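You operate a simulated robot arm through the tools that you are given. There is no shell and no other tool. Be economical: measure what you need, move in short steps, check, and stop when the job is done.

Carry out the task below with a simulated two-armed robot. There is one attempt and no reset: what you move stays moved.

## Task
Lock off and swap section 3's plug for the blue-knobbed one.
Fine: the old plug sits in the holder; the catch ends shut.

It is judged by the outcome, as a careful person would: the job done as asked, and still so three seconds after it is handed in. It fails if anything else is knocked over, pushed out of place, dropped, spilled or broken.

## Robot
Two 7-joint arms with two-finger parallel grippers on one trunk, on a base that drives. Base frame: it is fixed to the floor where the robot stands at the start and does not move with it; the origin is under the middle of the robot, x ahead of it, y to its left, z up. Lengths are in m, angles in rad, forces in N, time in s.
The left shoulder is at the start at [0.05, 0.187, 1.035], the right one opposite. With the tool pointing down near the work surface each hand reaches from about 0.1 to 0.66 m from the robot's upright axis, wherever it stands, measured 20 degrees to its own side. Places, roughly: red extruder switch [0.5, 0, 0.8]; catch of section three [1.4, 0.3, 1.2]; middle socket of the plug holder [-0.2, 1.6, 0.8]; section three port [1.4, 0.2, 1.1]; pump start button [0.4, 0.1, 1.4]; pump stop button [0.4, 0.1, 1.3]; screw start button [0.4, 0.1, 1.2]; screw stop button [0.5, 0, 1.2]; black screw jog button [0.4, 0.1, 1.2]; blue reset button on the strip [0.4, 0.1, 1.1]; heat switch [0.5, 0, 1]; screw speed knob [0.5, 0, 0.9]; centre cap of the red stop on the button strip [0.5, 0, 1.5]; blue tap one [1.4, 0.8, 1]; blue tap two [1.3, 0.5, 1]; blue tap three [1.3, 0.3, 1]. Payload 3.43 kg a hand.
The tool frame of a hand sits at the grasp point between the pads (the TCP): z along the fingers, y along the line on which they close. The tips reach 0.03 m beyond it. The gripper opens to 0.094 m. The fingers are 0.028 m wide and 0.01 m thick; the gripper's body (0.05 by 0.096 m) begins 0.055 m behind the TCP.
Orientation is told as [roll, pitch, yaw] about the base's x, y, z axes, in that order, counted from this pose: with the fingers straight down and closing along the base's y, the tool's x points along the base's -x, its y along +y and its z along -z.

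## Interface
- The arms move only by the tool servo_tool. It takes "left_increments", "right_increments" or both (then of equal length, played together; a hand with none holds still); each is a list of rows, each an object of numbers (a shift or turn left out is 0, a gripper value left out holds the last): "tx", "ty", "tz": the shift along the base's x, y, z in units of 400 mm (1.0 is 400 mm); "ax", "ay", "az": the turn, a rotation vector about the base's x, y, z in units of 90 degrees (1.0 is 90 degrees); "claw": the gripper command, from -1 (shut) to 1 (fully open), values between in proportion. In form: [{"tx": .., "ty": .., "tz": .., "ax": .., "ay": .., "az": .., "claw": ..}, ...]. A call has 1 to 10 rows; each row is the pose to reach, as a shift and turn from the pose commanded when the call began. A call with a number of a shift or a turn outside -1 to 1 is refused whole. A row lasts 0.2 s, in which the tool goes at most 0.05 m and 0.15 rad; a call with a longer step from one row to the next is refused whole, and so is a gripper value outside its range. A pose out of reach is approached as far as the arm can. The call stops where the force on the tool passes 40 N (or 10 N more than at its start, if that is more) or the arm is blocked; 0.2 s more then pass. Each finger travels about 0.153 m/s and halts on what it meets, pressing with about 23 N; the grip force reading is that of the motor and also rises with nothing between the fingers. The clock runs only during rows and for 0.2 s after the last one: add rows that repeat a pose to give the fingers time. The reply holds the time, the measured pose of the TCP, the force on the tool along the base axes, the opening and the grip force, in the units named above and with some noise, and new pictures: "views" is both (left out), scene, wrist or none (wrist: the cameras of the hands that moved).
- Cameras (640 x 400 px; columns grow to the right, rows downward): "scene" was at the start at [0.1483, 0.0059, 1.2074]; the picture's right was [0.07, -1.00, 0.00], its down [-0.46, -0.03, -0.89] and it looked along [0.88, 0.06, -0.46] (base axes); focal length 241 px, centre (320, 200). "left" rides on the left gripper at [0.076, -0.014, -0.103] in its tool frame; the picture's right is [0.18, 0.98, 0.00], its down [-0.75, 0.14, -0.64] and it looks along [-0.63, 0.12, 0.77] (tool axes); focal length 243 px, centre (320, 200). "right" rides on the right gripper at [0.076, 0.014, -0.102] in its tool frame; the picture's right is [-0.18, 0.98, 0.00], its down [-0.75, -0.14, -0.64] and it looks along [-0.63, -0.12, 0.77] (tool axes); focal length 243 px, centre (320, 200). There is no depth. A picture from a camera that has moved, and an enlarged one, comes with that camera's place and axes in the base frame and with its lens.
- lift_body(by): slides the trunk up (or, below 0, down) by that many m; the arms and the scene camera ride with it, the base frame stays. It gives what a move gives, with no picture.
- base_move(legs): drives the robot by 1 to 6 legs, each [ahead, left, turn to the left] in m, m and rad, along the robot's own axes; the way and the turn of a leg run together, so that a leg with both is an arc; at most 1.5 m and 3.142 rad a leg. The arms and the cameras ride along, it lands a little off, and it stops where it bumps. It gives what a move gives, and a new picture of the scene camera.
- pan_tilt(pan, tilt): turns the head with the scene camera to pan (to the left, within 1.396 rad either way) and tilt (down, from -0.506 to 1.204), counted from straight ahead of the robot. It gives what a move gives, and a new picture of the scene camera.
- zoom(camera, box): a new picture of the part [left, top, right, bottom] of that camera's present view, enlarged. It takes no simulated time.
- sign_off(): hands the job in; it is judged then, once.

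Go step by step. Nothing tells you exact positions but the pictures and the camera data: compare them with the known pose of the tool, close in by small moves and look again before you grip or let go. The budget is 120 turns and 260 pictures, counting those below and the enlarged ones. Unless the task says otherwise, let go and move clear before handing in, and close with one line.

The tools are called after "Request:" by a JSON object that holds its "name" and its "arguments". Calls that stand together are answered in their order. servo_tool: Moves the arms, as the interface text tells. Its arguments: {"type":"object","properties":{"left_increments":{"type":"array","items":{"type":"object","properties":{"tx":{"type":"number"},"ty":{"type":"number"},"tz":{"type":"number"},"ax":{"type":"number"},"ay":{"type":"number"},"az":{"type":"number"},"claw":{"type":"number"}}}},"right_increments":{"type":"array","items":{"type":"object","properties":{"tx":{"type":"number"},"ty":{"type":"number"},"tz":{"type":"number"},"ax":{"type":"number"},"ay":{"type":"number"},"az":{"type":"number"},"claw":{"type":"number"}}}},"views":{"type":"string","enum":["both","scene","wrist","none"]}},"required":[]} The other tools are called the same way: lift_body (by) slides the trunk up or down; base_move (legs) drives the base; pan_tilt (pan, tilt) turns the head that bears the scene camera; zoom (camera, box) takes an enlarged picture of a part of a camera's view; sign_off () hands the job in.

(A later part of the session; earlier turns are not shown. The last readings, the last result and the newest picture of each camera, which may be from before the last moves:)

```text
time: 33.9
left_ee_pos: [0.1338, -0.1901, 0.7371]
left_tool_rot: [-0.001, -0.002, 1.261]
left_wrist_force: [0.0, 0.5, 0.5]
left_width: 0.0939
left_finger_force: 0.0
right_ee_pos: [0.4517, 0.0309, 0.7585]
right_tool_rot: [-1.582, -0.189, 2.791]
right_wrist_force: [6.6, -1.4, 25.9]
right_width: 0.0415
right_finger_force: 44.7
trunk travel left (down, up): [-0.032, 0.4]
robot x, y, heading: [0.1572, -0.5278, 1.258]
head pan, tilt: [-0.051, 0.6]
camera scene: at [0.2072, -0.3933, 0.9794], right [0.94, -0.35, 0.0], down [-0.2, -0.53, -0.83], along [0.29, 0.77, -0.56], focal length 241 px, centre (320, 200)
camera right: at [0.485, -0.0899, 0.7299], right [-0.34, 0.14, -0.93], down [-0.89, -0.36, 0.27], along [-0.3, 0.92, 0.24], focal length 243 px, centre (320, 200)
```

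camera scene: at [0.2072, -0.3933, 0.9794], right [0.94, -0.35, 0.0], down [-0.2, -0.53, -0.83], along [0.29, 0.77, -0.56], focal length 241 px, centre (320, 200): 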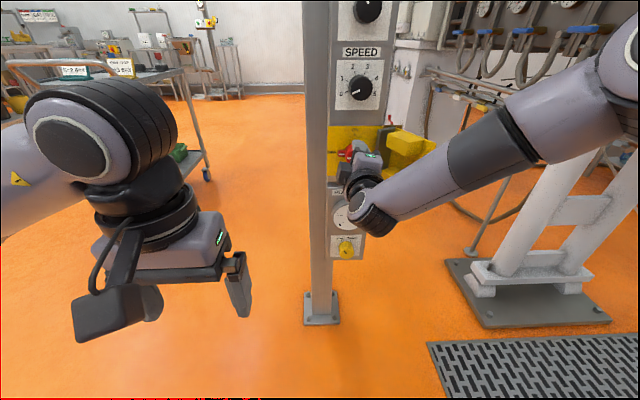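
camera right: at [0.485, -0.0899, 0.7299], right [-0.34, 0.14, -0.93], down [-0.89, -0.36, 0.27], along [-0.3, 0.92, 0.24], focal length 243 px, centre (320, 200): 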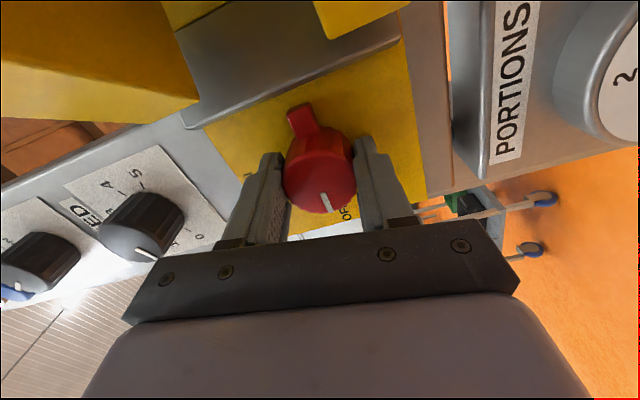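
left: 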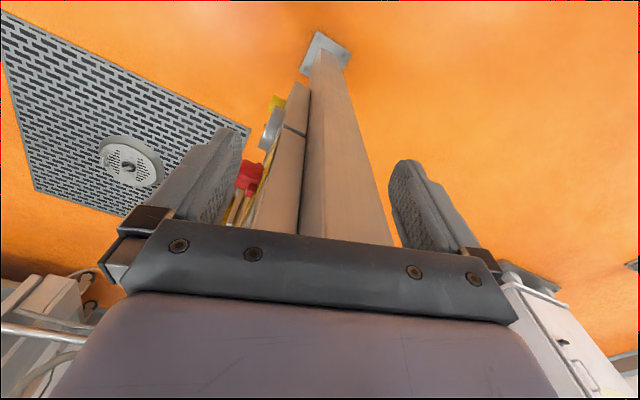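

The switch turned with the hand and is about 80° round. I'll finish the last part.

Request:
{"name": "servo_tool", "arguments": {"right_increments": [{"ax": -0.02, "ay": -0.06}, {"ax": -0.034, "ay": -0.105}, {"ax": -0.045, "ay": -0.14}, {"ax": -0.045, "ay": -0.14}], "views": "wrist"}}

Request:
{"name": "zoom", "arguments": {"camera": "scene", "box": [310, 110, 410, 180]}}

```text
time: 34.9
left_ee_pos: [0.1339, -0.1905, 0.7363]
left_tool_rot: [0.0, 0.0, 1.258]
left_wrist_force: [0.1, -0.8, 0.0]
left_width: 0.0942
left_finger_force: 0.1
right_ee_pos: [0.4532, 0.0312, 0.7598]
right_tool_rot: [-1.59, 0.04, 2.788]
right_wrist_force: [5.8, -4.7, 26.5]
right_width: 0.0425
right_finger_force: 44.7
trunk travel left (down, up): [-0.032, 0.4]
robot x, y, heading: [0.1597, -0.5281, 1.258]
head pan, tilt: [-0.051, 0.6]
camera right: at [0.4896, -0.0917, 0.7462], right [-0.13, 0.07, -0.99], down [-0.93, -0.34, 0.1], along [-0.33, 0.94, 0.11], focal length 243 px, centre (320, 200)
```

right: 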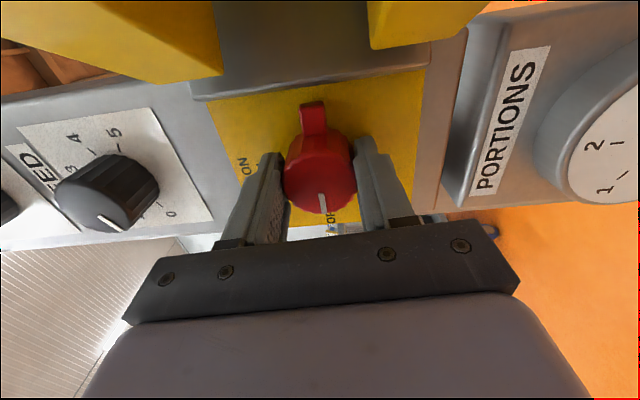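

```text
5.71 times, centred on (360, 145) of scene
camera zoom: at [0.2074, -0.3936, 0.9793], right [0.94, -0.35, 0.0], down [-0.2, -0.53, -0.83], along [0.29, 0.77, -0.56], focal length 1376 px, centre (91, 514)
```

zoom: 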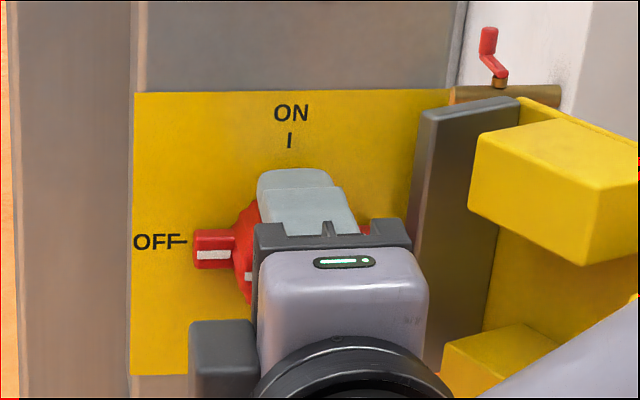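

The switch reads OFF. I'll release, back straight out, then set up to sweep the flap shut from its outer side.

Request:
{"name": "servo_tool", "arguments": {"right_increments": [{"claw": 0.0}, {"claw": 0.6}, {"claw": 0.6}], "views": "none"}}

Request:
{"name": "base_move", "arguments": {"legs": [[-0.2, 0, 0]]}}

Request:
{"name": "zoom", "arguments": {"camera": "scene", "box": [280, 90, 480, 230]}}

```text
time: 35.7
left_ee_pos: [0.1346, -0.1891, 0.7343]
left_tool_rot: [-0.001, 0.001, 1.259]
left_wrist_force: [-0.1, 1.1, 0.1]
left_width: 0.094
left_finger_force: 0.0
right_ee_pos: [0.4523, 0.0312, 0.7531]
right_tool_rot: [-1.577, 0.039, 2.795]
right_wrist_force: [0.1, 0.5, 0.6]
right_width: 0.075
right_finger_force: 0.0
trunk travel left (down, up): [-0.032, 0.4]
robot x, y, heading: [0.1605, -0.5298, 1.261]
head pan, tilt: [-0.051, 0.6]
```

```text
time: 37.3
left_ee_pos: [0.0712, -0.3823, 0.7344]
left_tool_rot: [0.001, 0.002, 1.265]
left_wrist_force: [0.7, -0.6, 0.0]
left_width: 0.0939
left_finger_force: 0.1
right_ee_pos: [0.3882, -0.1601, 0.754]
right_tool_rot: [-1.577, 0.04, 2.796]
right_wrist_force: [0.3, -0.2, 0.0]
right_width: 0.0749
right_finger_force: 0.0
trunk travel left (down, up): [-0.032, 0.4]
robot x, y, heading: [0.0977, -0.723, 1.266]
head pan, tilt: [-0.051, 0.6]
camera scene: at [0.1455, -0.5844, 0.9788], right [0.94, -0.35, 0.0], down [-0.2, -0.53, -0.83], along [0.29, 0.77, -0.56], focal length 241 px, centre (320, 200)
```

scene: 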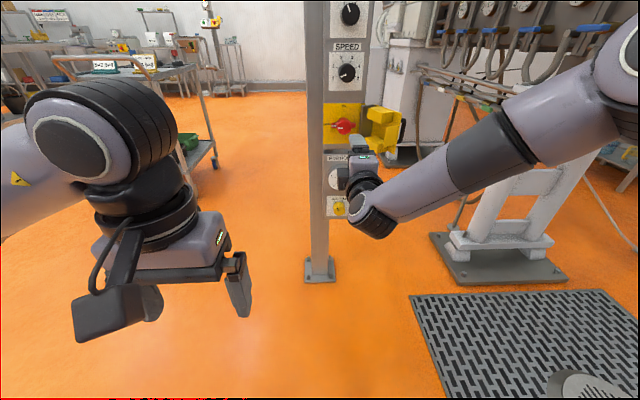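

```text
2.86 times, centred on (380, 160) of scene
camera zoom: at [0.1455, -0.5844, 0.9788], right [0.94, -0.35, 0.0], down [-0.2, -0.53, -0.83], along [0.29, 0.77, -0.56], focal length 688 px, centre (149, 314)
```

zoom: 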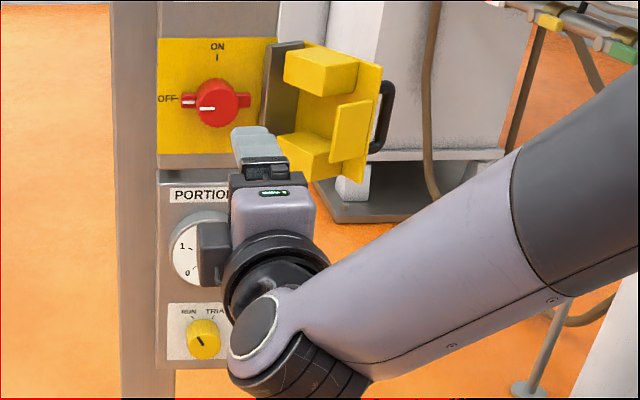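

The flap has a black handle on its outer side. I'll shut the gripper, slide right past the flap and move ahead beside it.

Request:
{"name": "servo_tool", "arguments": {"right_increments": [{"claw": -1}, {"claw": -1}, {"claw": -1}], "views": "none"}}

Request:
{"name": "base_move", "arguments": {"legs": [[0, -0.225, 0], [0.13, 0, 0]]}}

Request:
{"name": "zoom", "arguments": {"camera": "scene", "box": [230, 90, 430, 230]}}

Request:
{"name": "zoom", "arguments": {"camera": "right", "box": [0, 0, 640, 400]}}

```text
time: 38.1
left_ee_pos: [0.0711, -0.382, 0.735]
left_tool_rot: [0.001, 0.002, 1.264]
left_wrist_force: [0.4, -0.2, -0.1]
left_width: 0.094
left_finger_force: 0.1
right_ee_pos: [0.3892, -0.16, 0.7541]
right_tool_rot: [-1.58, 0.039, 2.795]
right_wrist_force: [-0.1, 0.4, 0.1]
right_width: 0.0001
right_finger_force: 22.8
trunk travel left (down, up): [-0.032, 0.4]
robot x, y, heading: [0.0941, -0.7222, 1.264]
head pan, tilt: [-0.051, 0.6]
```

```text
time: 40.7
left_ee_pos: [0.3198, -0.3287, 0.7347]
left_tool_rot: [0.001, 0.002, 1.268]
left_wrist_force: [0.7, -0.7, -0.4]
left_width: 0.0941
left_finger_force: 0.0
right_ee_pos: [0.6367, -0.1048, 0.7543]
right_tool_rot: [-1.578, 0.04, 2.803]
right_wrist_force: [-0.8, -0.3, 0.1]
right_width: 0.0003
right_finger_force: 22.8
trunk travel left (down, up): [-0.032, 0.4]
robot x, y, heading: [0.3492, -0.6679, 1.271]
head pan, tilt: [-0.051, 0.6]
camera scene: at [0.3959, -0.5304, 0.9789], right [0.94, -0.34, 0.0], down [-0.19, -0.53, -0.83], along [0.28, 0.77, -0.56], focal length 241 px, centre (320, 200)
```

scene: 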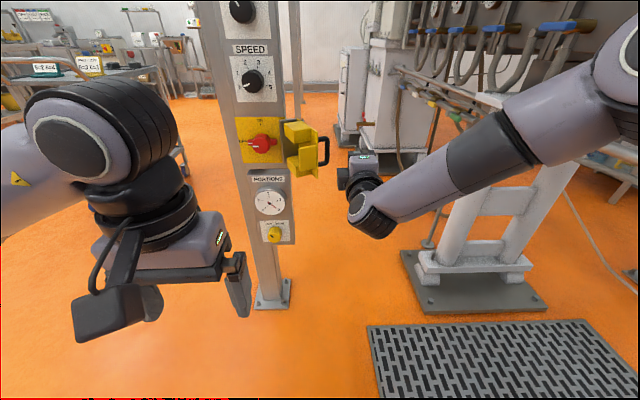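

```text
2.86 times, centred on (330, 160) of scene
camera zoom: at [0.3959, -0.5304, 0.9789], right [0.94, -0.34, 0.0], down [-0.19, -0.53, -0.83], along [0.28, 0.77, -0.56], focal length 688 px, centre (291, 314)
```

zoom: 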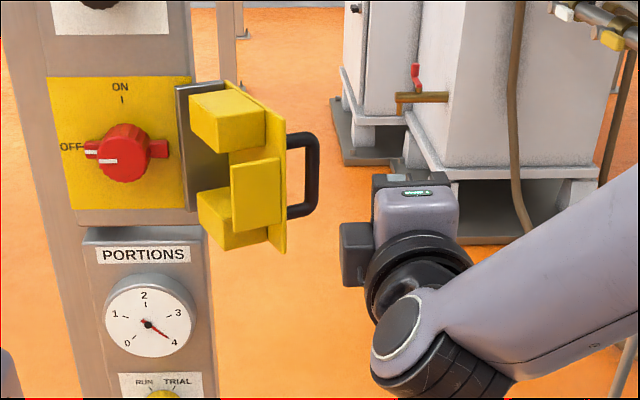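

```text
1.00 times, centred on (320, 200) of right
camera zoom: at [0.6745, -0.2268, 0.7418], right [-0.13, 0.06, -0.99], down [-0.93, -0.35, 0.11], along [-0.34, 0.93, 0.1], focal length 243 px, centre (320, 200)
```

zoom: 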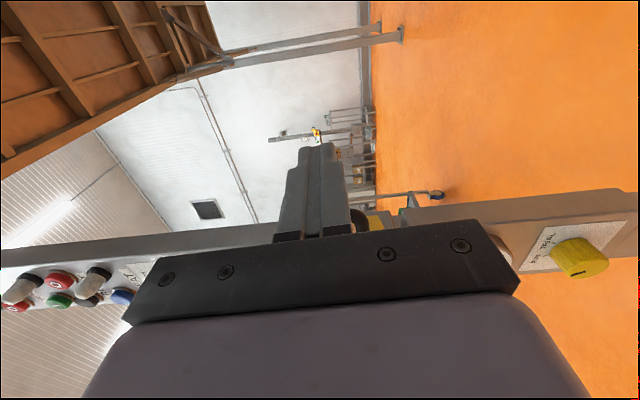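

The closed fingers are to the right of the flap's handle. I'll go 4 cm ahead, then drive left to swing the flap.

Request:
{"name": "base_move", "arguments": {"legs": [[0.04, 0, 0], [0, 0.13, 0]]}}

Request:
{"name": "zoom", "arguments": {"camera": "scene", "box": [230, 70, 430, 210]}}

```text
time: 42.1
left_ee_pos: [0.2854, -0.2764, 0.7345]
left_tool_rot: [0.0, 0.002, 1.269]
left_wrist_force: [0.2, -0.8, -1.0]
left_width: 0.094
left_finger_force: 0.2
right_ee_pos: [0.6121, -0.0537, 0.7531]
right_tool_rot: [-1.582, 0.039, 2.774]
right_wrist_force: [1.1, -0.7, 0.3]
right_width: 0.0001
right_finger_force: 22.7
trunk travel left (down, up): [-0.032, 0.4]
robot x, y, heading: [0.313, -0.6147, 1.266]
head pan, tilt: [-0.051, 0.6]
stopped in leg 2: the force on the tool passed its limit (the readings are from after the stop); the commanded pose is now the measured one
camera scene: at [0.3606, -0.4776, 0.9788], right [0.94, -0.35, 0.0], down [-0.2, -0.53, -0.83], along [0.29, 0.77, -0.56], focal length 241 px, centre (320, 200)
```

scene: 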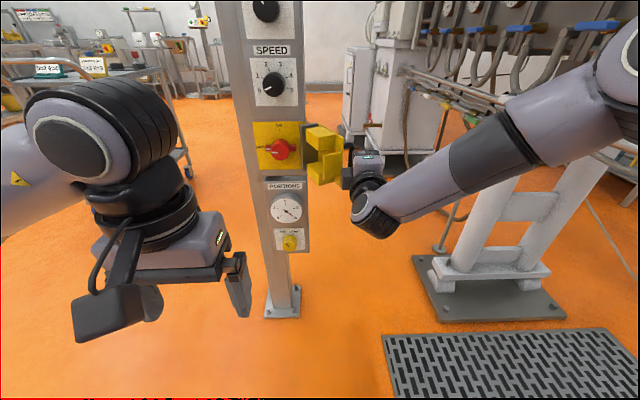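

```text
2.86 times, centred on (330, 140) of scene
camera zoom: at [0.3606, -0.4776, 0.9788], right [0.94, -0.35, 0.0], down [-0.2, -0.53, -0.83], along [0.29, 0.77, -0.56], focal length 688 px, centre (291, 371)
```

zoom: 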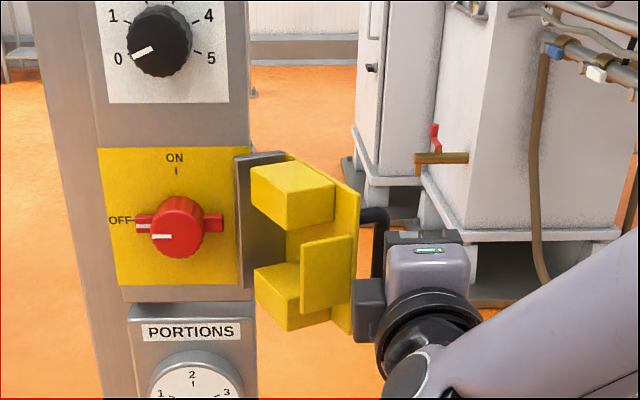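

The hand has met the flap's handle. I'll push with the arm instead to see how it moves.

Request:
{"name": "servo_tool", "arguments": {"right_increments": [{"tx": -0.03, "ty": 0.01}, {"tx": -0.06, "ty": 0.02}, {"tx": -0.09, "ty": 0.03}, {"tx": -0.12, "ty": 0.04}, {"tx": -0.15, "ty": 0.05}, {"tx": -0.18, "ty": 0.06}], "views": "both"}}

Request:
{"name": "zoom", "arguments": {"camera": "scene", "box": [230, 70, 430, 210]}}

```text
time: 42.6
left_ee_pos: [0.2869, -0.2771, 0.7343]
left_tool_rot: [0.001, 0.0, 1.263]
left_wrist_force: [1.0, -0.5, 0.2]
left_width: 0.0941
left_finger_force: 0.0
right_ee_pos: [0.6119, -0.0543, 0.7533]
right_tool_rot: [-1.581, 0.038, 2.743]
right_wrist_force: [3.6, -2.3, 1.5]
right_width: 0.0002
right_finger_force: 22.8
trunk travel left (down, up): [-0.032, 0.4]
robot x, y, heading: [0.3126, -0.6175, 1.266]
head pan, tilt: [-0.051, 0.6]
stopped in row 2 (right hand): the force on the tool passed its limit (the readings are from after the stop); the commanded pose is now the measured one
camera scene: at [0.3616, -0.4784, 0.9789], right [0.94, -0.35, 0.0], down [-0.2, -0.53, -0.83], along [0.29, 0.77, -0.56], focal length 241 px, centre (320, 200)
camera right: at [0.6428, -0.1771, 0.7398], right [-0.13, 0.07, -0.99], down [-0.95, -0.3, 0.11], along [-0.29, 0.95, 0.1], focal length 243 px, centre (320, 200)
```

scene: 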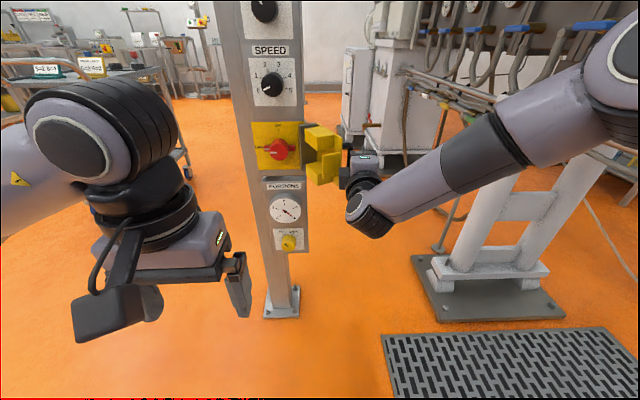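
right: 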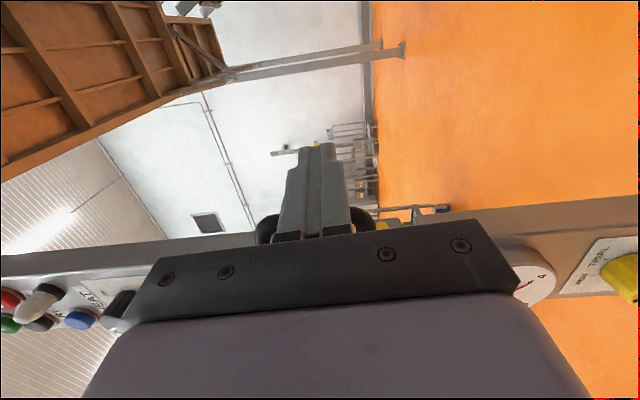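

```text
2.86 times, centred on (330, 140) of scene
camera zoom: at [0.3616, -0.4784, 0.9789], right [0.94, -0.35, 0.0], down [-0.2, -0.53, -0.83], along [0.29, 0.77, -0.56], focal length 688 px, centre (291, 371)
```

zoom: 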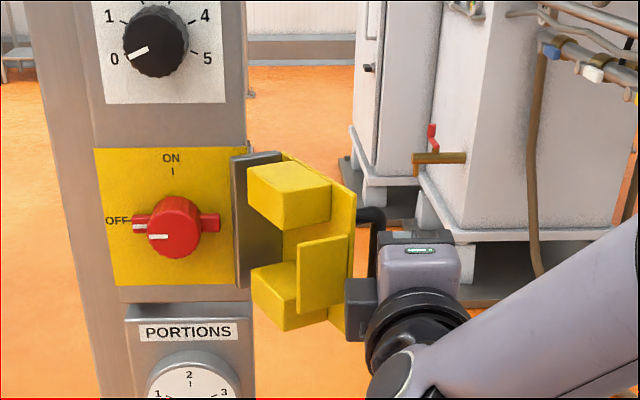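

The flap resists because I'm pushing close to its hinge line. I'll move lower, beneath the handle, and push on the flap's outer edge, where the lever arm is longer.

Request:
{"name": "servo_tool", "arguments": {"right_increments": [{"tx": 0.05, "ty": -0.03}, {"tx": 0.05, "ty": -0.09}, {"tx": 0.03, "ty": -0.1, "tz": -0.05}, {"tx": 0.02, "ty": -0.1, "tz": -0.1}, {"tx": -0.02, "ty": -0.09, "tz": -0.1}, {"tx": -0.06, "ty": -0.08, "tz": -0.1}, {"tx": -0.1, "ty": -0.07, "tz": -0.1}], "views": "both"}}

Request:
{"name": "zoom", "arguments": {"camera": "scene", "box": [230, 70, 430, 210]}}

```text
time: 44.2
left_ee_pos: [0.287, -0.2756, 0.7342]
left_tool_rot: [0.001, 0.002, 1.265]
left_wrist_force: [0.0, 0.4, -0.2]
left_width: 0.0942
left_finger_force: 0.0
right_ee_pos: [0.5704, -0.0803, 0.711]
right_tool_rot: [-1.582, 0.039, 2.747]
right_wrist_force: [1.2, -1.9, 0.5]
right_width: 0.0
right_finger_force: 22.9
right hand out of reach, approached as far as the arm can: row 3, 4
trunk travel left (down, up): [-0.032, 0.4]
robot x, y, heading: [0.3113, -0.6173, 1.264]
head pan, tilt: [-0.051, 0.6]
camera scene: at [0.3614, -0.4781, 0.9788], right [0.94, -0.35, 0.0], down [-0.2, -0.53, -0.83], along [0.29, 0.77, -0.56], focal length 241 px, centre (320, 200)
camera right: at [0.6019, -0.2049, 0.6986], right [-0.13, 0.07, -0.99], down [-0.95, -0.3, 0.11], along [-0.29, 0.95, 0.1], focal length 243 px, centre (320, 200)
```

scene: 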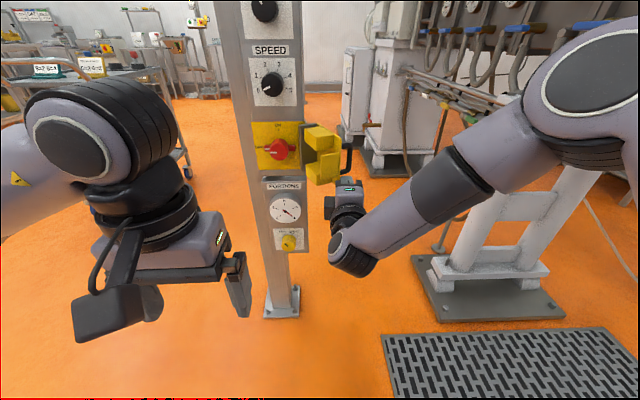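
right: 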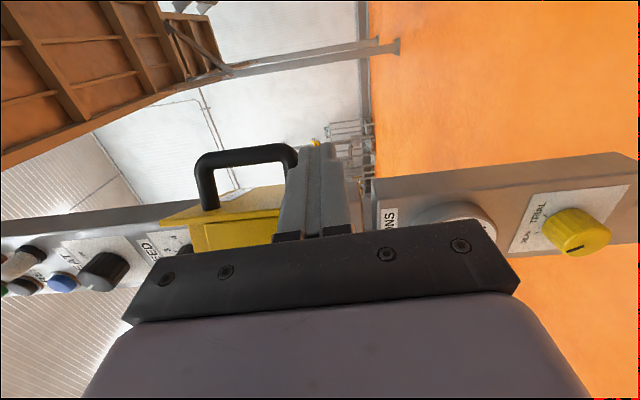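

```text
2.86 times, centred on (330, 140) of scene
camera zoom: at [0.3614, -0.4781, 0.9788], right [0.94, -0.35, 0.0], down [-0.2, -0.53, -0.83], along [0.29, 0.77, -0.56], focal length 688 px, centre (291, 371)
```

zoom: 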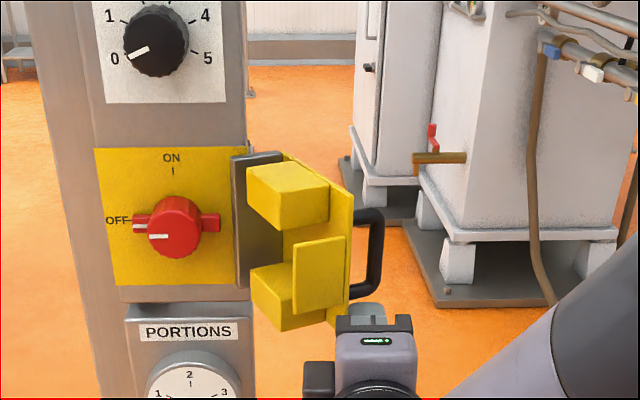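

The fingers went under the flap. The handle bar is near (0.591, -0.055, 0.757), so I'll grip it properly. First I'll back out and roll the hand so the fingers close sideways.

Request:
{"name": "base_move", "arguments": {"legs": [[-0.1, 0, 0]]}}

Request:
{"name": "servo_tool", "arguments": {"right_increments": [{"ax": 0.036, "ay": 0.088, "claw": -0.45}, {"ax": 0.073, "ay": 0.175}, {"ax": 0.11, "ay": 0.263}, {"ax": 0.146, "ay": 0.351}, {"ax": 0.183, "ay": 0.438}, {"ax": 0.219, "ay": 0.526}, {"ax": 0.256, "ay": 0.614}, {"ax": 0.292, "ay": 0.702}, {"ax": 0.329, "ay": 0.789}, {"ax": 0.365, "ay": 0.877}], "views": "none"}}

Request:
{"name": "servo_tool", "arguments": {"right_increments": [{"ax": 0.02, "ay": 0.047, "tz": 0.07}, {"ax": 0.02, "ay": 0.047, "tz": 0.12}], "views": "both"}}

```text
time: 45.3
left_ee_pos: [0.2564, -0.3714, 0.734]
left_tool_rot: [0.0, 0.002, 1.266]
left_wrist_force: [0.4, -0.5, 1.0]
left_width: 0.0942
left_finger_force: 0.1
right_ee_pos: [0.5394, -0.1746, 0.7116]
right_tool_rot: [-1.58, 0.037, 2.747]
right_wrist_force: [-0.7, -0.6, 0.8]
right_width: 0.0
right_finger_force: 23.0
trunk travel left (down, up): [-0.032, 0.4]
robot x, y, heading: [0.2827, -0.7086, 1.264]
head pan, tilt: [-0.051, 0.6]
camera scene: at [0.3314, -0.5726, 0.9788], right [0.94, -0.35, 0.0], down [-0.2, -0.53, -0.82], along [0.29, 0.77, -0.57], focal length 241 px, centre (320, 200)
```

scene: 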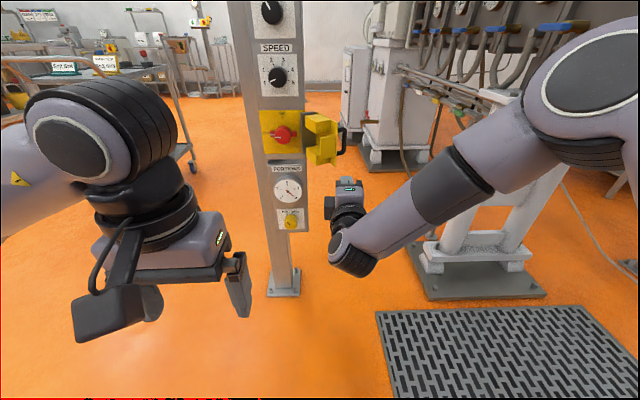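

```text
time: 47.5
left_ee_pos: [0.2561, -0.3717, 0.7342]
left_tool_rot: [0.0, 0.003, 1.263]
left_wrist_force: [0.1, -0.5, 1.1]
left_width: 0.094
left_finger_force: 0.1
right_ee_pos: [0.5411, -0.1747, 0.7097]
right_tool_rot: [-1.573, -1.456, 2.741]
right_wrist_force: [0.0, -0.2, 0.0]
right_width: 0.0257
right_finger_force: 0.0
trunk travel left (down, up): [-0.032, 0.4]
robot x, y, heading: [0.2839, -0.7092, 1.271]
head pan, tilt: [-0.051, 0.6]
```

```text
time: 48.1
left_ee_pos: [0.2563, -0.3707, 0.7343]
left_tool_rot: [0.0, 0.0, 1.266]
left_wrist_force: [-0.7, -0.1, -0.3]
left_width: 0.0941
left_finger_force: 0.0
right_ee_pos: [0.5403, -0.1719, 0.7589]
right_tool_rot: [-1.569, -1.535, 2.735]
right_wrist_force: [-0.4, -0.4, -0.2]
right_width: 0.0258
right_finger_force: 0.0
trunk travel left (down, up): [-0.032, 0.4]
robot x, y, heading: [0.2858, -0.711, 1.263]
head pan, tilt: [-0.051, 0.6]
camera scene: at [0.3314, -0.5726, 0.9788], right [0.94, -0.35, 0.0], down [-0.2, -0.53, -0.83], along [0.29, 0.77, -0.56], focal length 241 px, centre (320, 200)
camera right: at [0.4892, -0.262, 0.6828], right [-0.91, 0.39, 0.15], down [-0.15, -0.64, 0.76], along [0.39, 0.67, 0.63], focal length 243 px, centre (320, 200)
```

scene: 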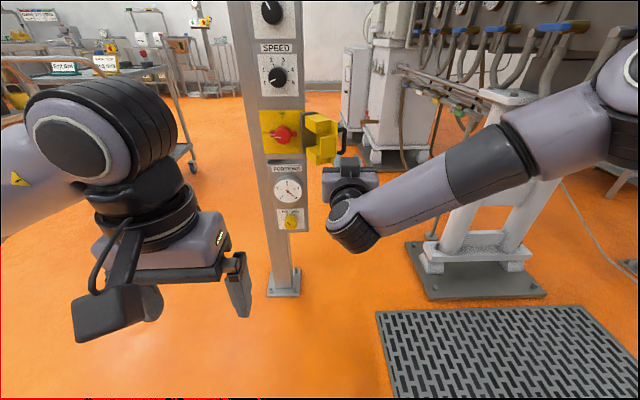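
right: 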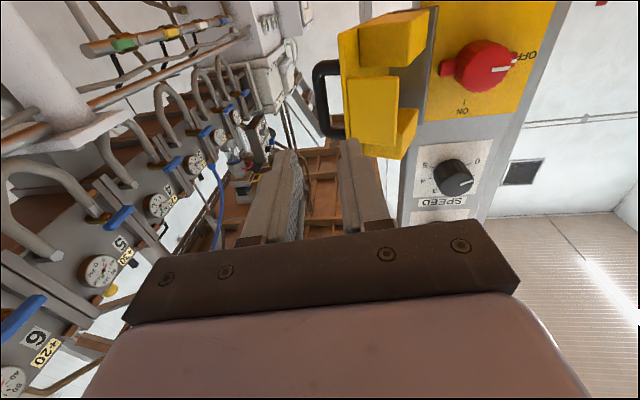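

The bar lies right on the tool's line, 12.5 cm ahead. I'll drive most of the way and check.

Request:
{"name": "base_move", "arguments": {"legs": [[0.075, -0.008, 0]]}}

Request:
{"name": "zoom", "arguments": {"camera": "right", "box": [160, 0, 480, 200]}}

```text
time: 49.3
left_ee_pos: [0.2875, -0.303, 0.7347]
left_tool_rot: [0.0, 0.001, 1.263]
left_wrist_force: [0.8, -0.2, 0.2]
left_width: 0.0942
left_finger_force: 0.1
right_ee_pos: [0.5685, -0.1074, 0.7576]
right_tool_rot: [-1.498, -1.533, 2.67]
right_wrist_force: [0.7, -10.5, 1.8]
right_width: 0.0229
right_finger_force: 0.0
trunk travel left (down, up): [-0.032, 0.4]
robot x, y, heading: [0.3152, -0.6412, 1.269]
head pan, tilt: [-0.051, 0.6]
stopped in leg 1: the force on the tool passed its limit (the readings are from after the stop); the commanded pose is now the measured one
camera scene: at [0.3616, -0.5044, 0.979], right [0.94, -0.35, 0.0], down [-0.2, -0.53, -0.83], along [0.29, 0.77, -0.56], focal length 241 px, centre (320, 200)
```

scene: 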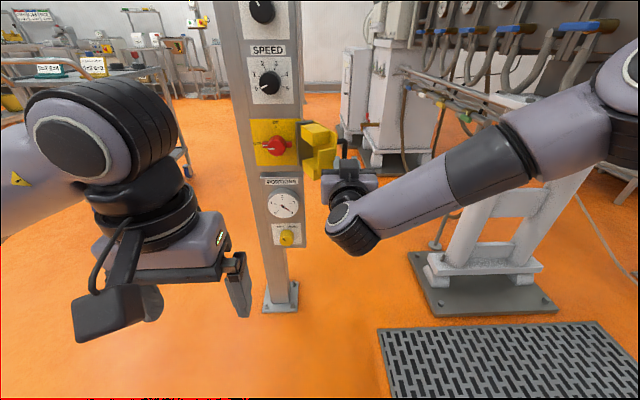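

```text
2.00 times, centred on (320, 100) of right
camera zoom: at [0.517, -0.1974, 0.6818], right [-0.91, 0.39, 0.15], down [-0.15, -0.63, 0.76], along [0.39, 0.67, 0.63], focal length 485 px, centre (320, 400)
```

zoom: 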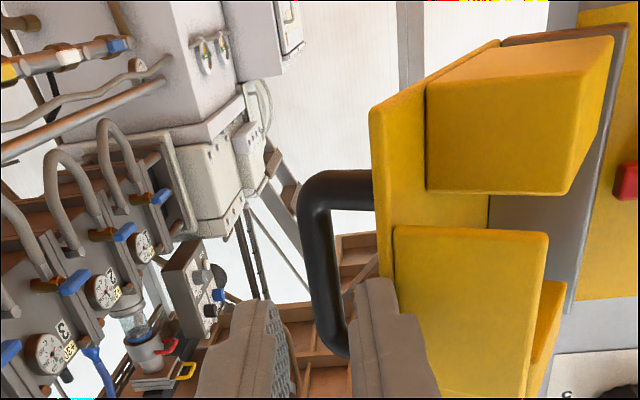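

The inner finger touched the flap's edge. I'll try pushing instead, this time on the flap's upper outer edge above the handle, where the leverage is best.

Request:
{"name": "servo_tool", "arguments": {"right_increments": [{"tx": -0.01, "ty": -0.03, "claw": -1}, {"tx": 0.07, "ty": -0.055}, {"tx": 0.0875, "ty": -0.054, "tz": 0.06}, {"tx": 0.0875, "ty": -0.054, "tz": 0.12}, {"tx": 0.11, "ty": 0.0, "tz": 0.12}, {"tx": 0.122, "ty": 0.054, "tz": 0.12}], "views": "both"}}

Request:
{"name": "zoom", "arguments": {"camera": "scene", "box": [230, 70, 430, 210]}}

```text
time: 50.7
left_ee_pos: [0.2867, -0.3024, 0.7342]
left_tool_rot: [0.002, 0.0, 1.267]
left_wrist_force: [0.4, -0.2, -0.2]
left_width: 0.0938
left_finger_force: 0.1
right_ee_pos: [0.6179, -0.0839, 0.8032]
right_tool_rot: [-1.471, -1.532, 2.643]
right_wrist_force: [-0.2, -0.1, -0.1]
right_width: 0.0
right_finger_force: 23.5
trunk travel left (down, up): [-0.032, 0.4]
robot x, y, heading: [0.3133, -0.6418, 1.266]
head pan, tilt: [-0.051, 0.6]
camera scene: at [0.3615, -0.5036, 0.9789], right [0.94, -0.35, 0.0], down [-0.2, -0.53, -0.83], along [0.29, 0.77, -0.56], focal length 241 px, centre (320, 200)
camera right: at [0.5667, -0.1744, 0.7279], right [-0.91, 0.38, 0.15], down [-0.14, -0.63, 0.76], along [0.39, 0.67, 0.63], focal length 243 px, centre (320, 200)
```

scene: 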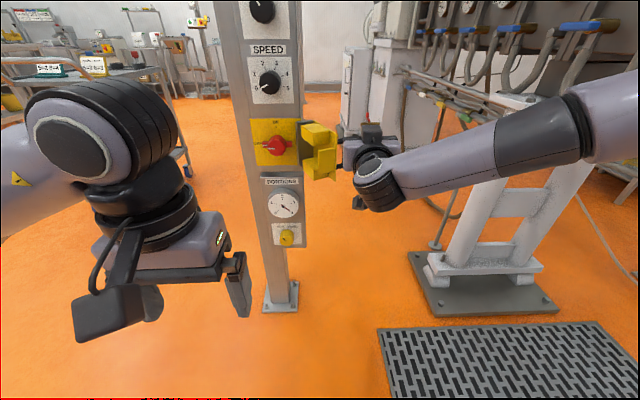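
right: 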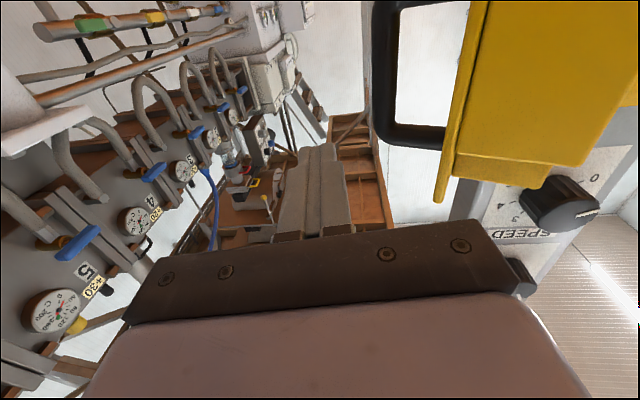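

```text
2.86 times, centred on (330, 140) of scene
camera zoom: at [0.3615, -0.5036, 0.9789], right [0.94, -0.35, 0.0], down [-0.2, -0.53, -0.83], along [0.29, 0.77, -0.56], focal length 688 px, centre (291, 371)
```

zoom: 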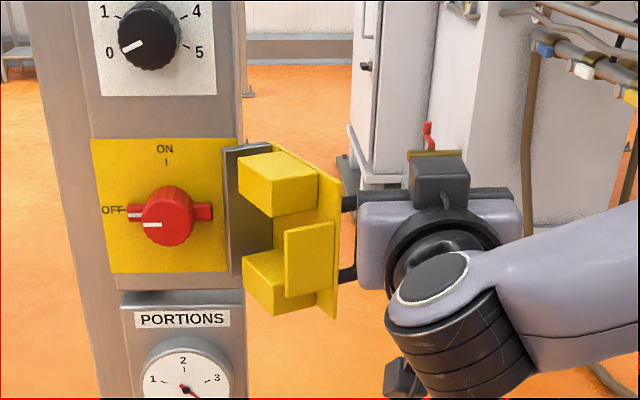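

The fingers are level with the strip of flap above the handle. Now I'll push left.

Request:
{"name": "servo_tool", "arguments": {"right_increments": [{"tx": -0.05, "ty": 0.003}, {"tx": -0.09, "ty": 0.005}, {"tx": -0.13, "ty": 0.007}, {"tx": -0.17, "ty": 0.01}, {"tx": -0.21, "ty": 0.015}, {"tx": -0.25, "ty": 0.02}, {"tx": -0.29, "ty": 0.03}], "views": "wrist"}}

Request:
{"name": "zoom", "arguments": {"camera": "scene", "box": [230, 70, 430, 210]}}

```text
time: 51.5
left_ee_pos: [0.2873, -0.3026, 0.7341]
left_tool_rot: [0.0, 0.002, 1.26]
left_wrist_force: [0.8, -0.2, -0.5]
left_width: 0.0941
left_finger_force: 0.1
right_ee_pos: [0.5844, -0.0842, 0.8053]
right_tool_rot: [-1.527, -1.528, 2.659]
right_wrist_force: [4.4, -5.0, 2.7]
right_width: 0.0
right_finger_force: 23.5
trunk travel left (down, up): [-0.032, 0.4]
robot x, y, heading: [0.3167, -0.6402, 1.263]
head pan, tilt: [-0.051, 0.6]
stopped in row 3 (right hand): the force on the tool passed its limit (the readings are from after the stop); the commanded pose is now the measured one
camera right: at [0.5301, -0.1719, 0.7284], right [-0.9, 0.42, 0.14], down [-0.17, -0.63, 0.76], along [0.41, 0.66, 0.63], focal length 243 px, centre (320, 200)
```

right: 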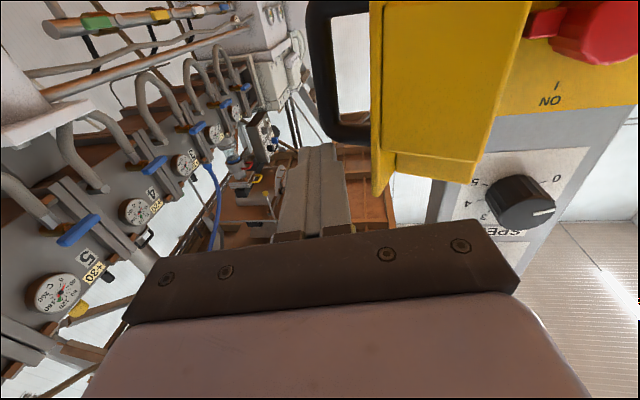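

```text
2.86 times, centred on (330, 140) of scene
camera zoom: at [0.3627, -0.5047, 0.979], right [0.94, -0.35, 0.0], down [-0.2, -0.53, -0.83], along [0.29, 0.77, -0.56], focal length 688 px, centre (291, 371)
```

zoom: 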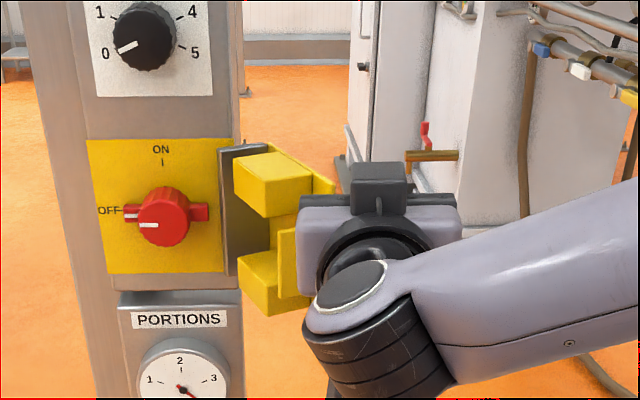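

It stopped again, but I may simply be pushing too fast for a stiff hinge. I'll push slowly in small steps and watch the force.

Request:
{"name": "servo_tool", "arguments": {"right_increments": [{"tx": -0.006}, {"tx": -0.012}, {"tx": -0.018}, {"tx": -0.024}, {"tx": -0.03}, {"tx": -0.036}, {"tx": -0.042}, {"tx": -0.048}, {"tx": -0.054}, {"tx": -0.06}], "views": "wrist"}}

```text
time: 52.6
left_ee_pos: [0.2891, -0.3024, 0.7343]
left_tool_rot: [0.0, 0.003, 1.261]
left_wrist_force: [-0.3, -0.3, 0.5]
left_width: 0.0943
left_finger_force: 0.0
right_ee_pos: [0.5805, -0.0856, 0.8057]
right_tool_rot: [-1.607, -1.531, 2.721]
right_wrist_force: [3.4, -3.9, 2.9]
right_width: 0.0001
right_finger_force: 22.9
trunk travel left (down, up): [-0.032, 0.4]
robot x, y, heading: [0.3161, -0.6453, 1.258]
head pan, tilt: [-0.051, 0.6]
stopped in row 5 (right hand): the force on the tool passed its limit (the readings are from after the stop); the commanded pose is now the measured one
camera right: at [0.5246, -0.1717, 0.7291], right [-0.89, 0.44, 0.14], down [-0.18, -0.63, 0.76], along [0.42, 0.65, 0.64], focal length 243 px, centre (320, 200)
```

right: 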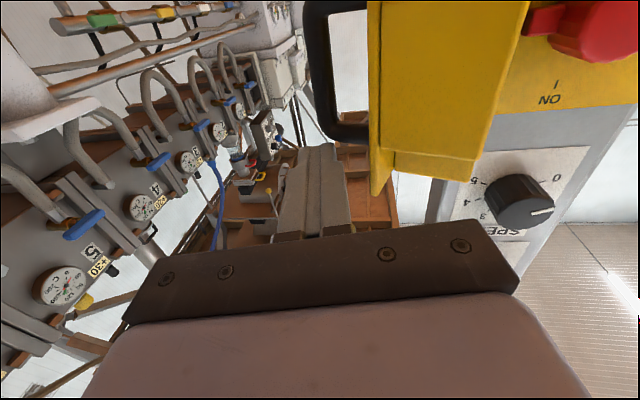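

The flap still isn't moving. I'll back off and look closely at the hinge before trying again.

Request:
{"name": "servo_tool", "arguments": {"right_increments": [{"tx": 0.03, "ty": -0.01}, {"tx": 0.1, "ty": -0.05}, {"tx": 0.15, "ty": -0.12}, {"tx": 0.15, "ty": -0.2}], "views": "none"}}

Request:
{"name": "zoom", "arguments": {"camera": "scene", "box": [250, 100, 350, 170]}}

Request:
{"name": "zoom", "arguments": {"camera": "right", "box": [300, 0, 640, 200]}}

```text
time: 53.6
left_ee_pos: [0.2884, -0.3018, 0.7351]
left_tool_rot: [0.0, 0.002, 1.259]
left_wrist_force: [0.1, 0.5, 0.5]
left_width: 0.0942
left_finger_force: 0.1
right_ee_pos: [0.6379, -0.1666, 0.8053]
right_tool_rot: [-1.528, -1.529, 2.65]
right_wrist_force: [0.0, 0.4, -0.1]
right_width: 0.0
right_finger_force: 23.3
trunk travel left (down, up): [-0.032, 0.4]
robot x, y, heading: [0.3112, -0.6421, 1.264]
head pan, tilt: [-0.051, 0.6]
```

```text
5.71 times, centred on (300, 135) of scene
camera zoom: at [0.3626, -0.5043, 0.9788], right [0.94, -0.35, 0.0], down [-0.2, -0.53, -0.83], along [0.29, 0.77, -0.56], focal length 1376 px, centre (434, 571)
```

zoom: 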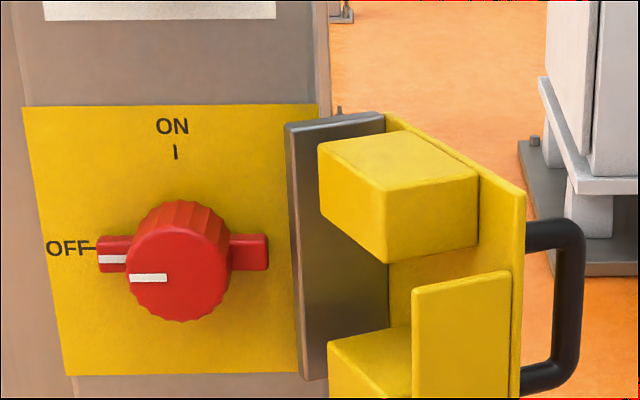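

```text
1.88 times, centred on (470, 100) of right
camera zoom: at [0.5837, -0.2529, 0.7287], right [-0.89, 0.43, 0.14], down [-0.18, -0.62, 0.76], along [0.42, 0.65, 0.63], focal length 457 px, centre (38, 388)
```

zoom: 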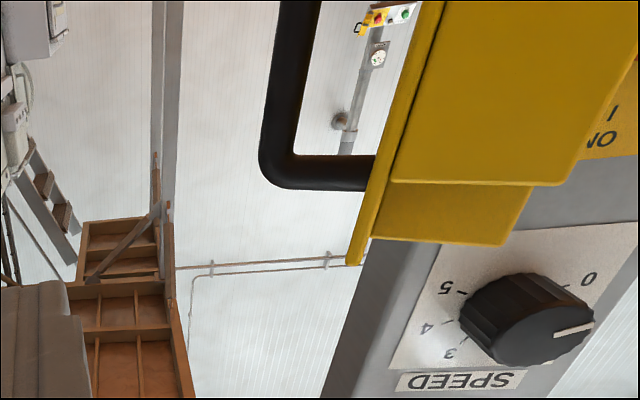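

I see now that the grey slab is part of the cover. The pivot is at the slab's left edge, so the handle has to swing outward as well as left. I'll push on the flap face itself, above the handle, moving left and outward.

Request:
{"name": "servo_tool", "arguments": {"right_increments": [{"tx": 0.03, "ty": 0.1, "tz": 0.018}, {"tx": 0.0585, "ty": 0.1835, "tz": 0.018}, {"tx": -0.03, "ty": 0.213, "tz": 0.018}, {"tx": -0.09, "ty": 0.233, "tz": 0.018}, {"tx": -0.12, "ty": 0.24, "tz": 0.018}, {"tx": -0.135, "ty": 0.238, "tz": 0.018}, {"tx": -0.15, "ty": 0.234, "tz": 0.018}, {"tx": -0.165, "ty": 0.228, "tz": 0.018}, {"tx": -0.18, "ty": 0.222, "tz": 0.018}, {"tx": -0.195, "ty": 0.214, "tz": 0.018}], "views": "wrist"}}

Request:
{"name": "zoom", "arguments": {"camera": "scene", "box": [230, 70, 430, 210]}}

```text
time: 55.8
left_ee_pos: [0.2881, -0.3028, 0.7341]
left_tool_rot: [0.001, 0.002, 1.261]
left_wrist_force: [0.2, 0.4, -0.1]
left_width: 0.0939
left_finger_force: 0.0
right_ee_pos: [0.5599, -0.0798, 0.8108]
right_tool_rot: [-1.535, -1.528, 2.655]
right_wrist_force: [-0.1, 0.4, 0.6]
right_width: 0.0
right_finger_force: 23.4
trunk travel left (down, up): [-0.032, 0.4]
robot x, y, heading: [0.3201, -0.6396, 1.266]
head pan, tilt: [-0.051, 0.6]
camera right: at [0.5047, -0.1666, 0.7348], right [-0.89, 0.43, 0.14], down [-0.18, -0.62, 0.76], along [0.42, 0.65, 0.63], focal length 243 px, centre (320, 200)
```

right: 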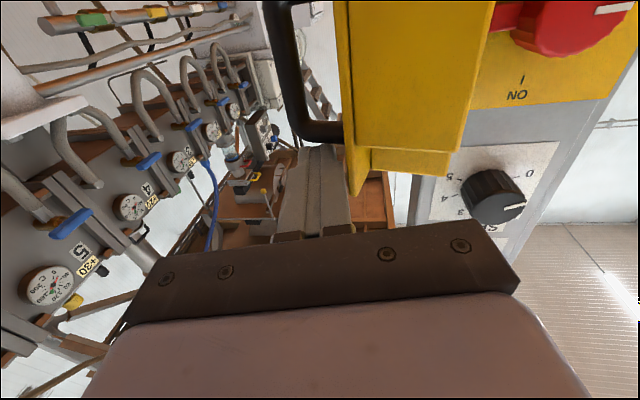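

```text
2.86 times, centred on (330, 140) of scene
camera zoom: at [0.3627, -0.5044, 0.9788], right [0.94, -0.35, 0.0], down [-0.2, -0.53, -0.83], along [0.29, 0.77, -0.56], focal length 688 px, centre (291, 371)
```

zoom: 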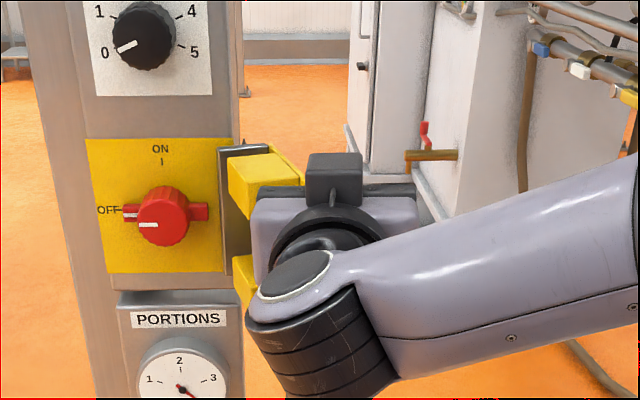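

The flap has started to move. I'll keep pushing slowly along the arc.

Request:
{"name": "servo_tool", "arguments": {"right_increments": [{"tx": -0.014, "ty": -0.006}, {"tx": -0.028, "ty": -0.012}, {"tx": -0.042, "ty": -0.018}, {"tx": -0.056, "ty": -0.023}, {"tx": -0.07, "ty": -0.027}, {"tx": -0.084, "ty": -0.03}, {"tx": -0.098, "ty": -0.032}, {"tx": -0.112, "ty": -0.033}, {"tx": -0.126, "ty": -0.033}, {"tx": -0.14, "ty": -0.032}], "views": "wrist"}}

Request:
{"name": "zoom", "arguments": {"camera": "scene", "box": [230, 70, 430, 210]}}

```text
time: 58.0
left_ee_pos: [0.2885, -0.3027, 0.735]
left_tool_rot: [0.002, 0.002, 1.258]
left_wrist_force: [0.1, 0.1, 0.4]
left_width: 0.0941
left_finger_force: 0.0
right_ee_pos: [0.504, -0.0902, 0.8119]
right_tool_rot: [-1.532, -1.53, 2.651]
right_wrist_force: [0.0, 0.1, 0.6]
right_width: 0.0
right_finger_force: 22.3
trunk travel left (down, up): [-0.032, 0.4]
robot x, y, heading: [0.3115, -0.6409, 1.265]
head pan, tilt: [-0.051, 0.6]
camera right: at [0.4491, -0.178, 0.7355], right [-0.89, 0.43, 0.14], down [-0.18, -0.62, 0.76], along [0.42, 0.65, 0.63], focal length 243 px, centre (320, 200)
```

right: 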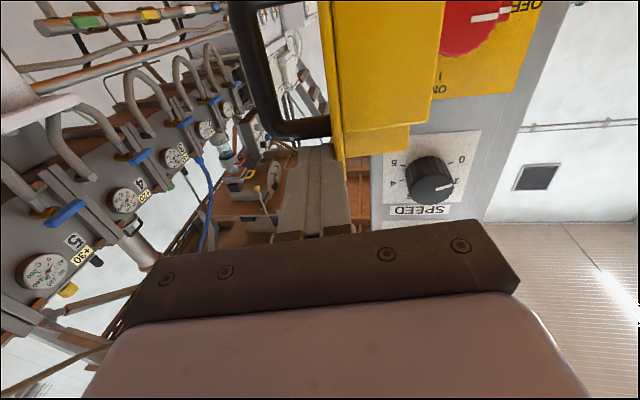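

```text
2.86 times, centred on (330, 140) of scene
camera zoom: at [0.3627, -0.5044, 0.9788], right [0.94, -0.35, 0.0], down [-0.2, -0.53, -0.83], along [0.29, 0.77, -0.56], focal length 688 px, centre (291, 371)
```

zoom: 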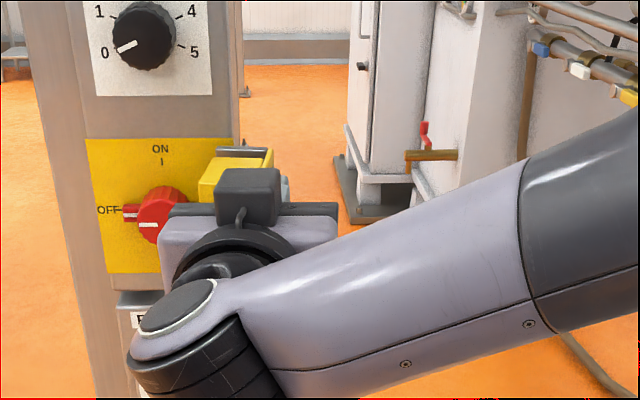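

It moves easily now and stands about square to the face. I'll carry on left and begin pressing inward.

Request:
{"name": "servo_tool", "arguments": {"right_increments": [{"tx": -0.018, "ty": 0.0085}, {"tx": -0.036, "ty": 0.017}, {"tx": -0.054, "ty": 0.0255}, {"tx": -0.072, "ty": 0.034}, {"tx": -0.088, "ty": 0.0495}, {"tx": -0.104, "ty": 0.065}, {"tx": -0.12, "ty": 0.08}, {"tx": -0.136, "ty": 0.096}, {"tx": -0.152, "ty": 0.111}, {"tx": -0.168, "ty": 0.127}], "views": "wrist"}}

Request:
{"name": "zoom", "arguments": {"camera": "scene", "box": [180, 70, 380, 210]}}

```text
time: 60.2
left_ee_pos: [0.289, -0.3026, 0.7346]
left_tool_rot: [-0.001, 0.002, 1.26]
left_wrist_force: [0.1, 0.1, -0.4]
left_width: 0.094
left_finger_force: 0.2
right_ee_pos: [0.4369, -0.0407, 0.8126]
right_tool_rot: [-1.527, -1.53, 2.646]
right_wrist_force: [-0.6, -1.4, -0.1]
right_width: 0.0
right_finger_force: 22.7
trunk travel left (down, up): [-0.032, 0.4]
robot x, y, heading: [0.3143, -0.6446, 1.267]
head pan, tilt: [-0.051, 0.6]
camera right: at [0.3823, -0.128, 0.7348], right [-0.89, 0.43, 0.14], down [-0.18, -0.62, 0.76], along [0.42, 0.65, 0.63], focal length 243 px, centre (320, 200)
```

right: 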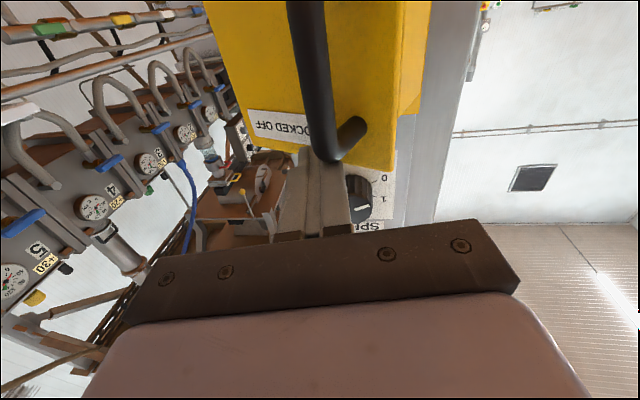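

```text
2.86 times, centred on (280, 140) of scene
camera zoom: at [0.3626, -0.5045, 0.9789], right [0.94, -0.35, 0.0], down [-0.2, -0.53, -0.83], along [0.29, 0.77, -0.56], focal length 688 px, centre (434, 371)
```

zoom: 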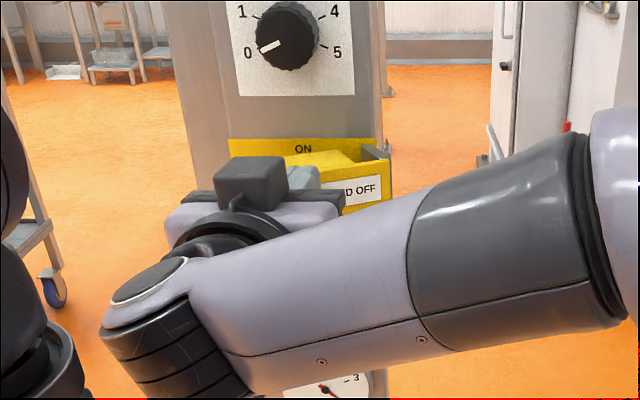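

The cover shows "LOCKED OFF". Now I'll press it inward until it seats.

Request:
{"name": "servo_tool", "arguments": {"right_increments": [{"tx": -0.002, "ty": 0.016}, {"tx": -0.004, "ty": 0.032}, {"tx": -0.006, "ty": 0.048}, {"tx": -0.008, "ty": 0.064}, {"tx": -0.01, "ty": 0.08}, {"tx": -0.01, "ty": 0.096}, {"tx": -0.01, "ty": 0.112}, {"tx": -0.01, "ty": 0.128}, {"tx": -0.01, "ty": 0.144}, {"tx": -0.01, "ty": 0.16}], "views": "wrist"}}

Request:
{"name": "zoom", "arguments": {"camera": "scene", "box": [180, 70, 380, 210]}}

```text
time: 61.4
left_ee_pos: [0.2872, -0.3043, 0.7365]
left_tool_rot: [0.0, -0.002, 1.264]
left_wrist_force: [-0.5, -0.2, 0.5]
left_width: 0.0939
left_finger_force: 0.1
right_ee_pos: [0.4415, -0.0102, 0.8156]
right_tool_rot: [-1.239, -1.541, 2.347]
right_wrist_force: [-9.6, -24.9, 6.3]
right_width: 0.0001
right_finger_force: 23.4
trunk travel left (down, up): [-0.032, 0.4]
robot x, y, heading: [0.3153, -0.641, 1.264]
head pan, tilt: [-0.051, 0.6]
stopped in row 6 (right hand): the force on the tool passed its limit (the readings are from after the stop); the commanded pose is now the measured one
camera right: at [0.3836, -0.0975, 0.7395], right [-0.88, 0.44, 0.16], down [-0.18, -0.62, 0.76], along [0.43, 0.65, 0.63], focal length 243 px, centre (320, 200)
```

right: 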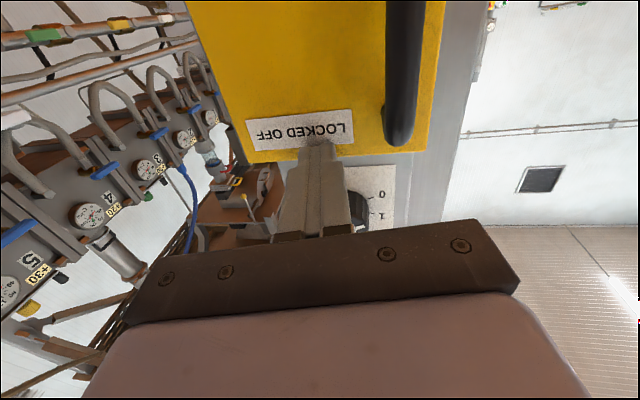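

```text
2.86 times, centred on (280, 140) of scene
camera zoom: at [0.3616, -0.5072, 0.9795], right [0.94, -0.35, 0.0], down [-0.2, -0.53, -0.83], along [0.29, 0.77, -0.56], focal length 688 px, centre (434, 371)
```

zoom: 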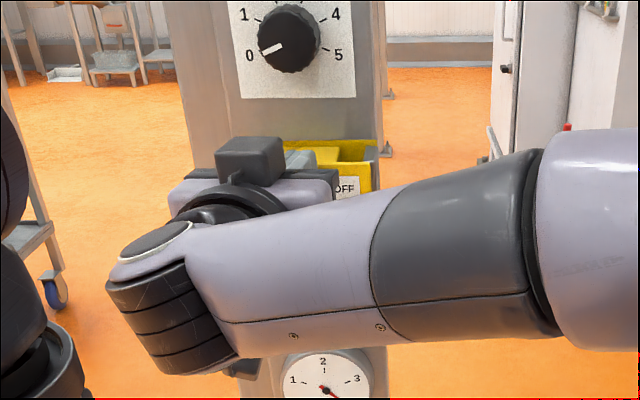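

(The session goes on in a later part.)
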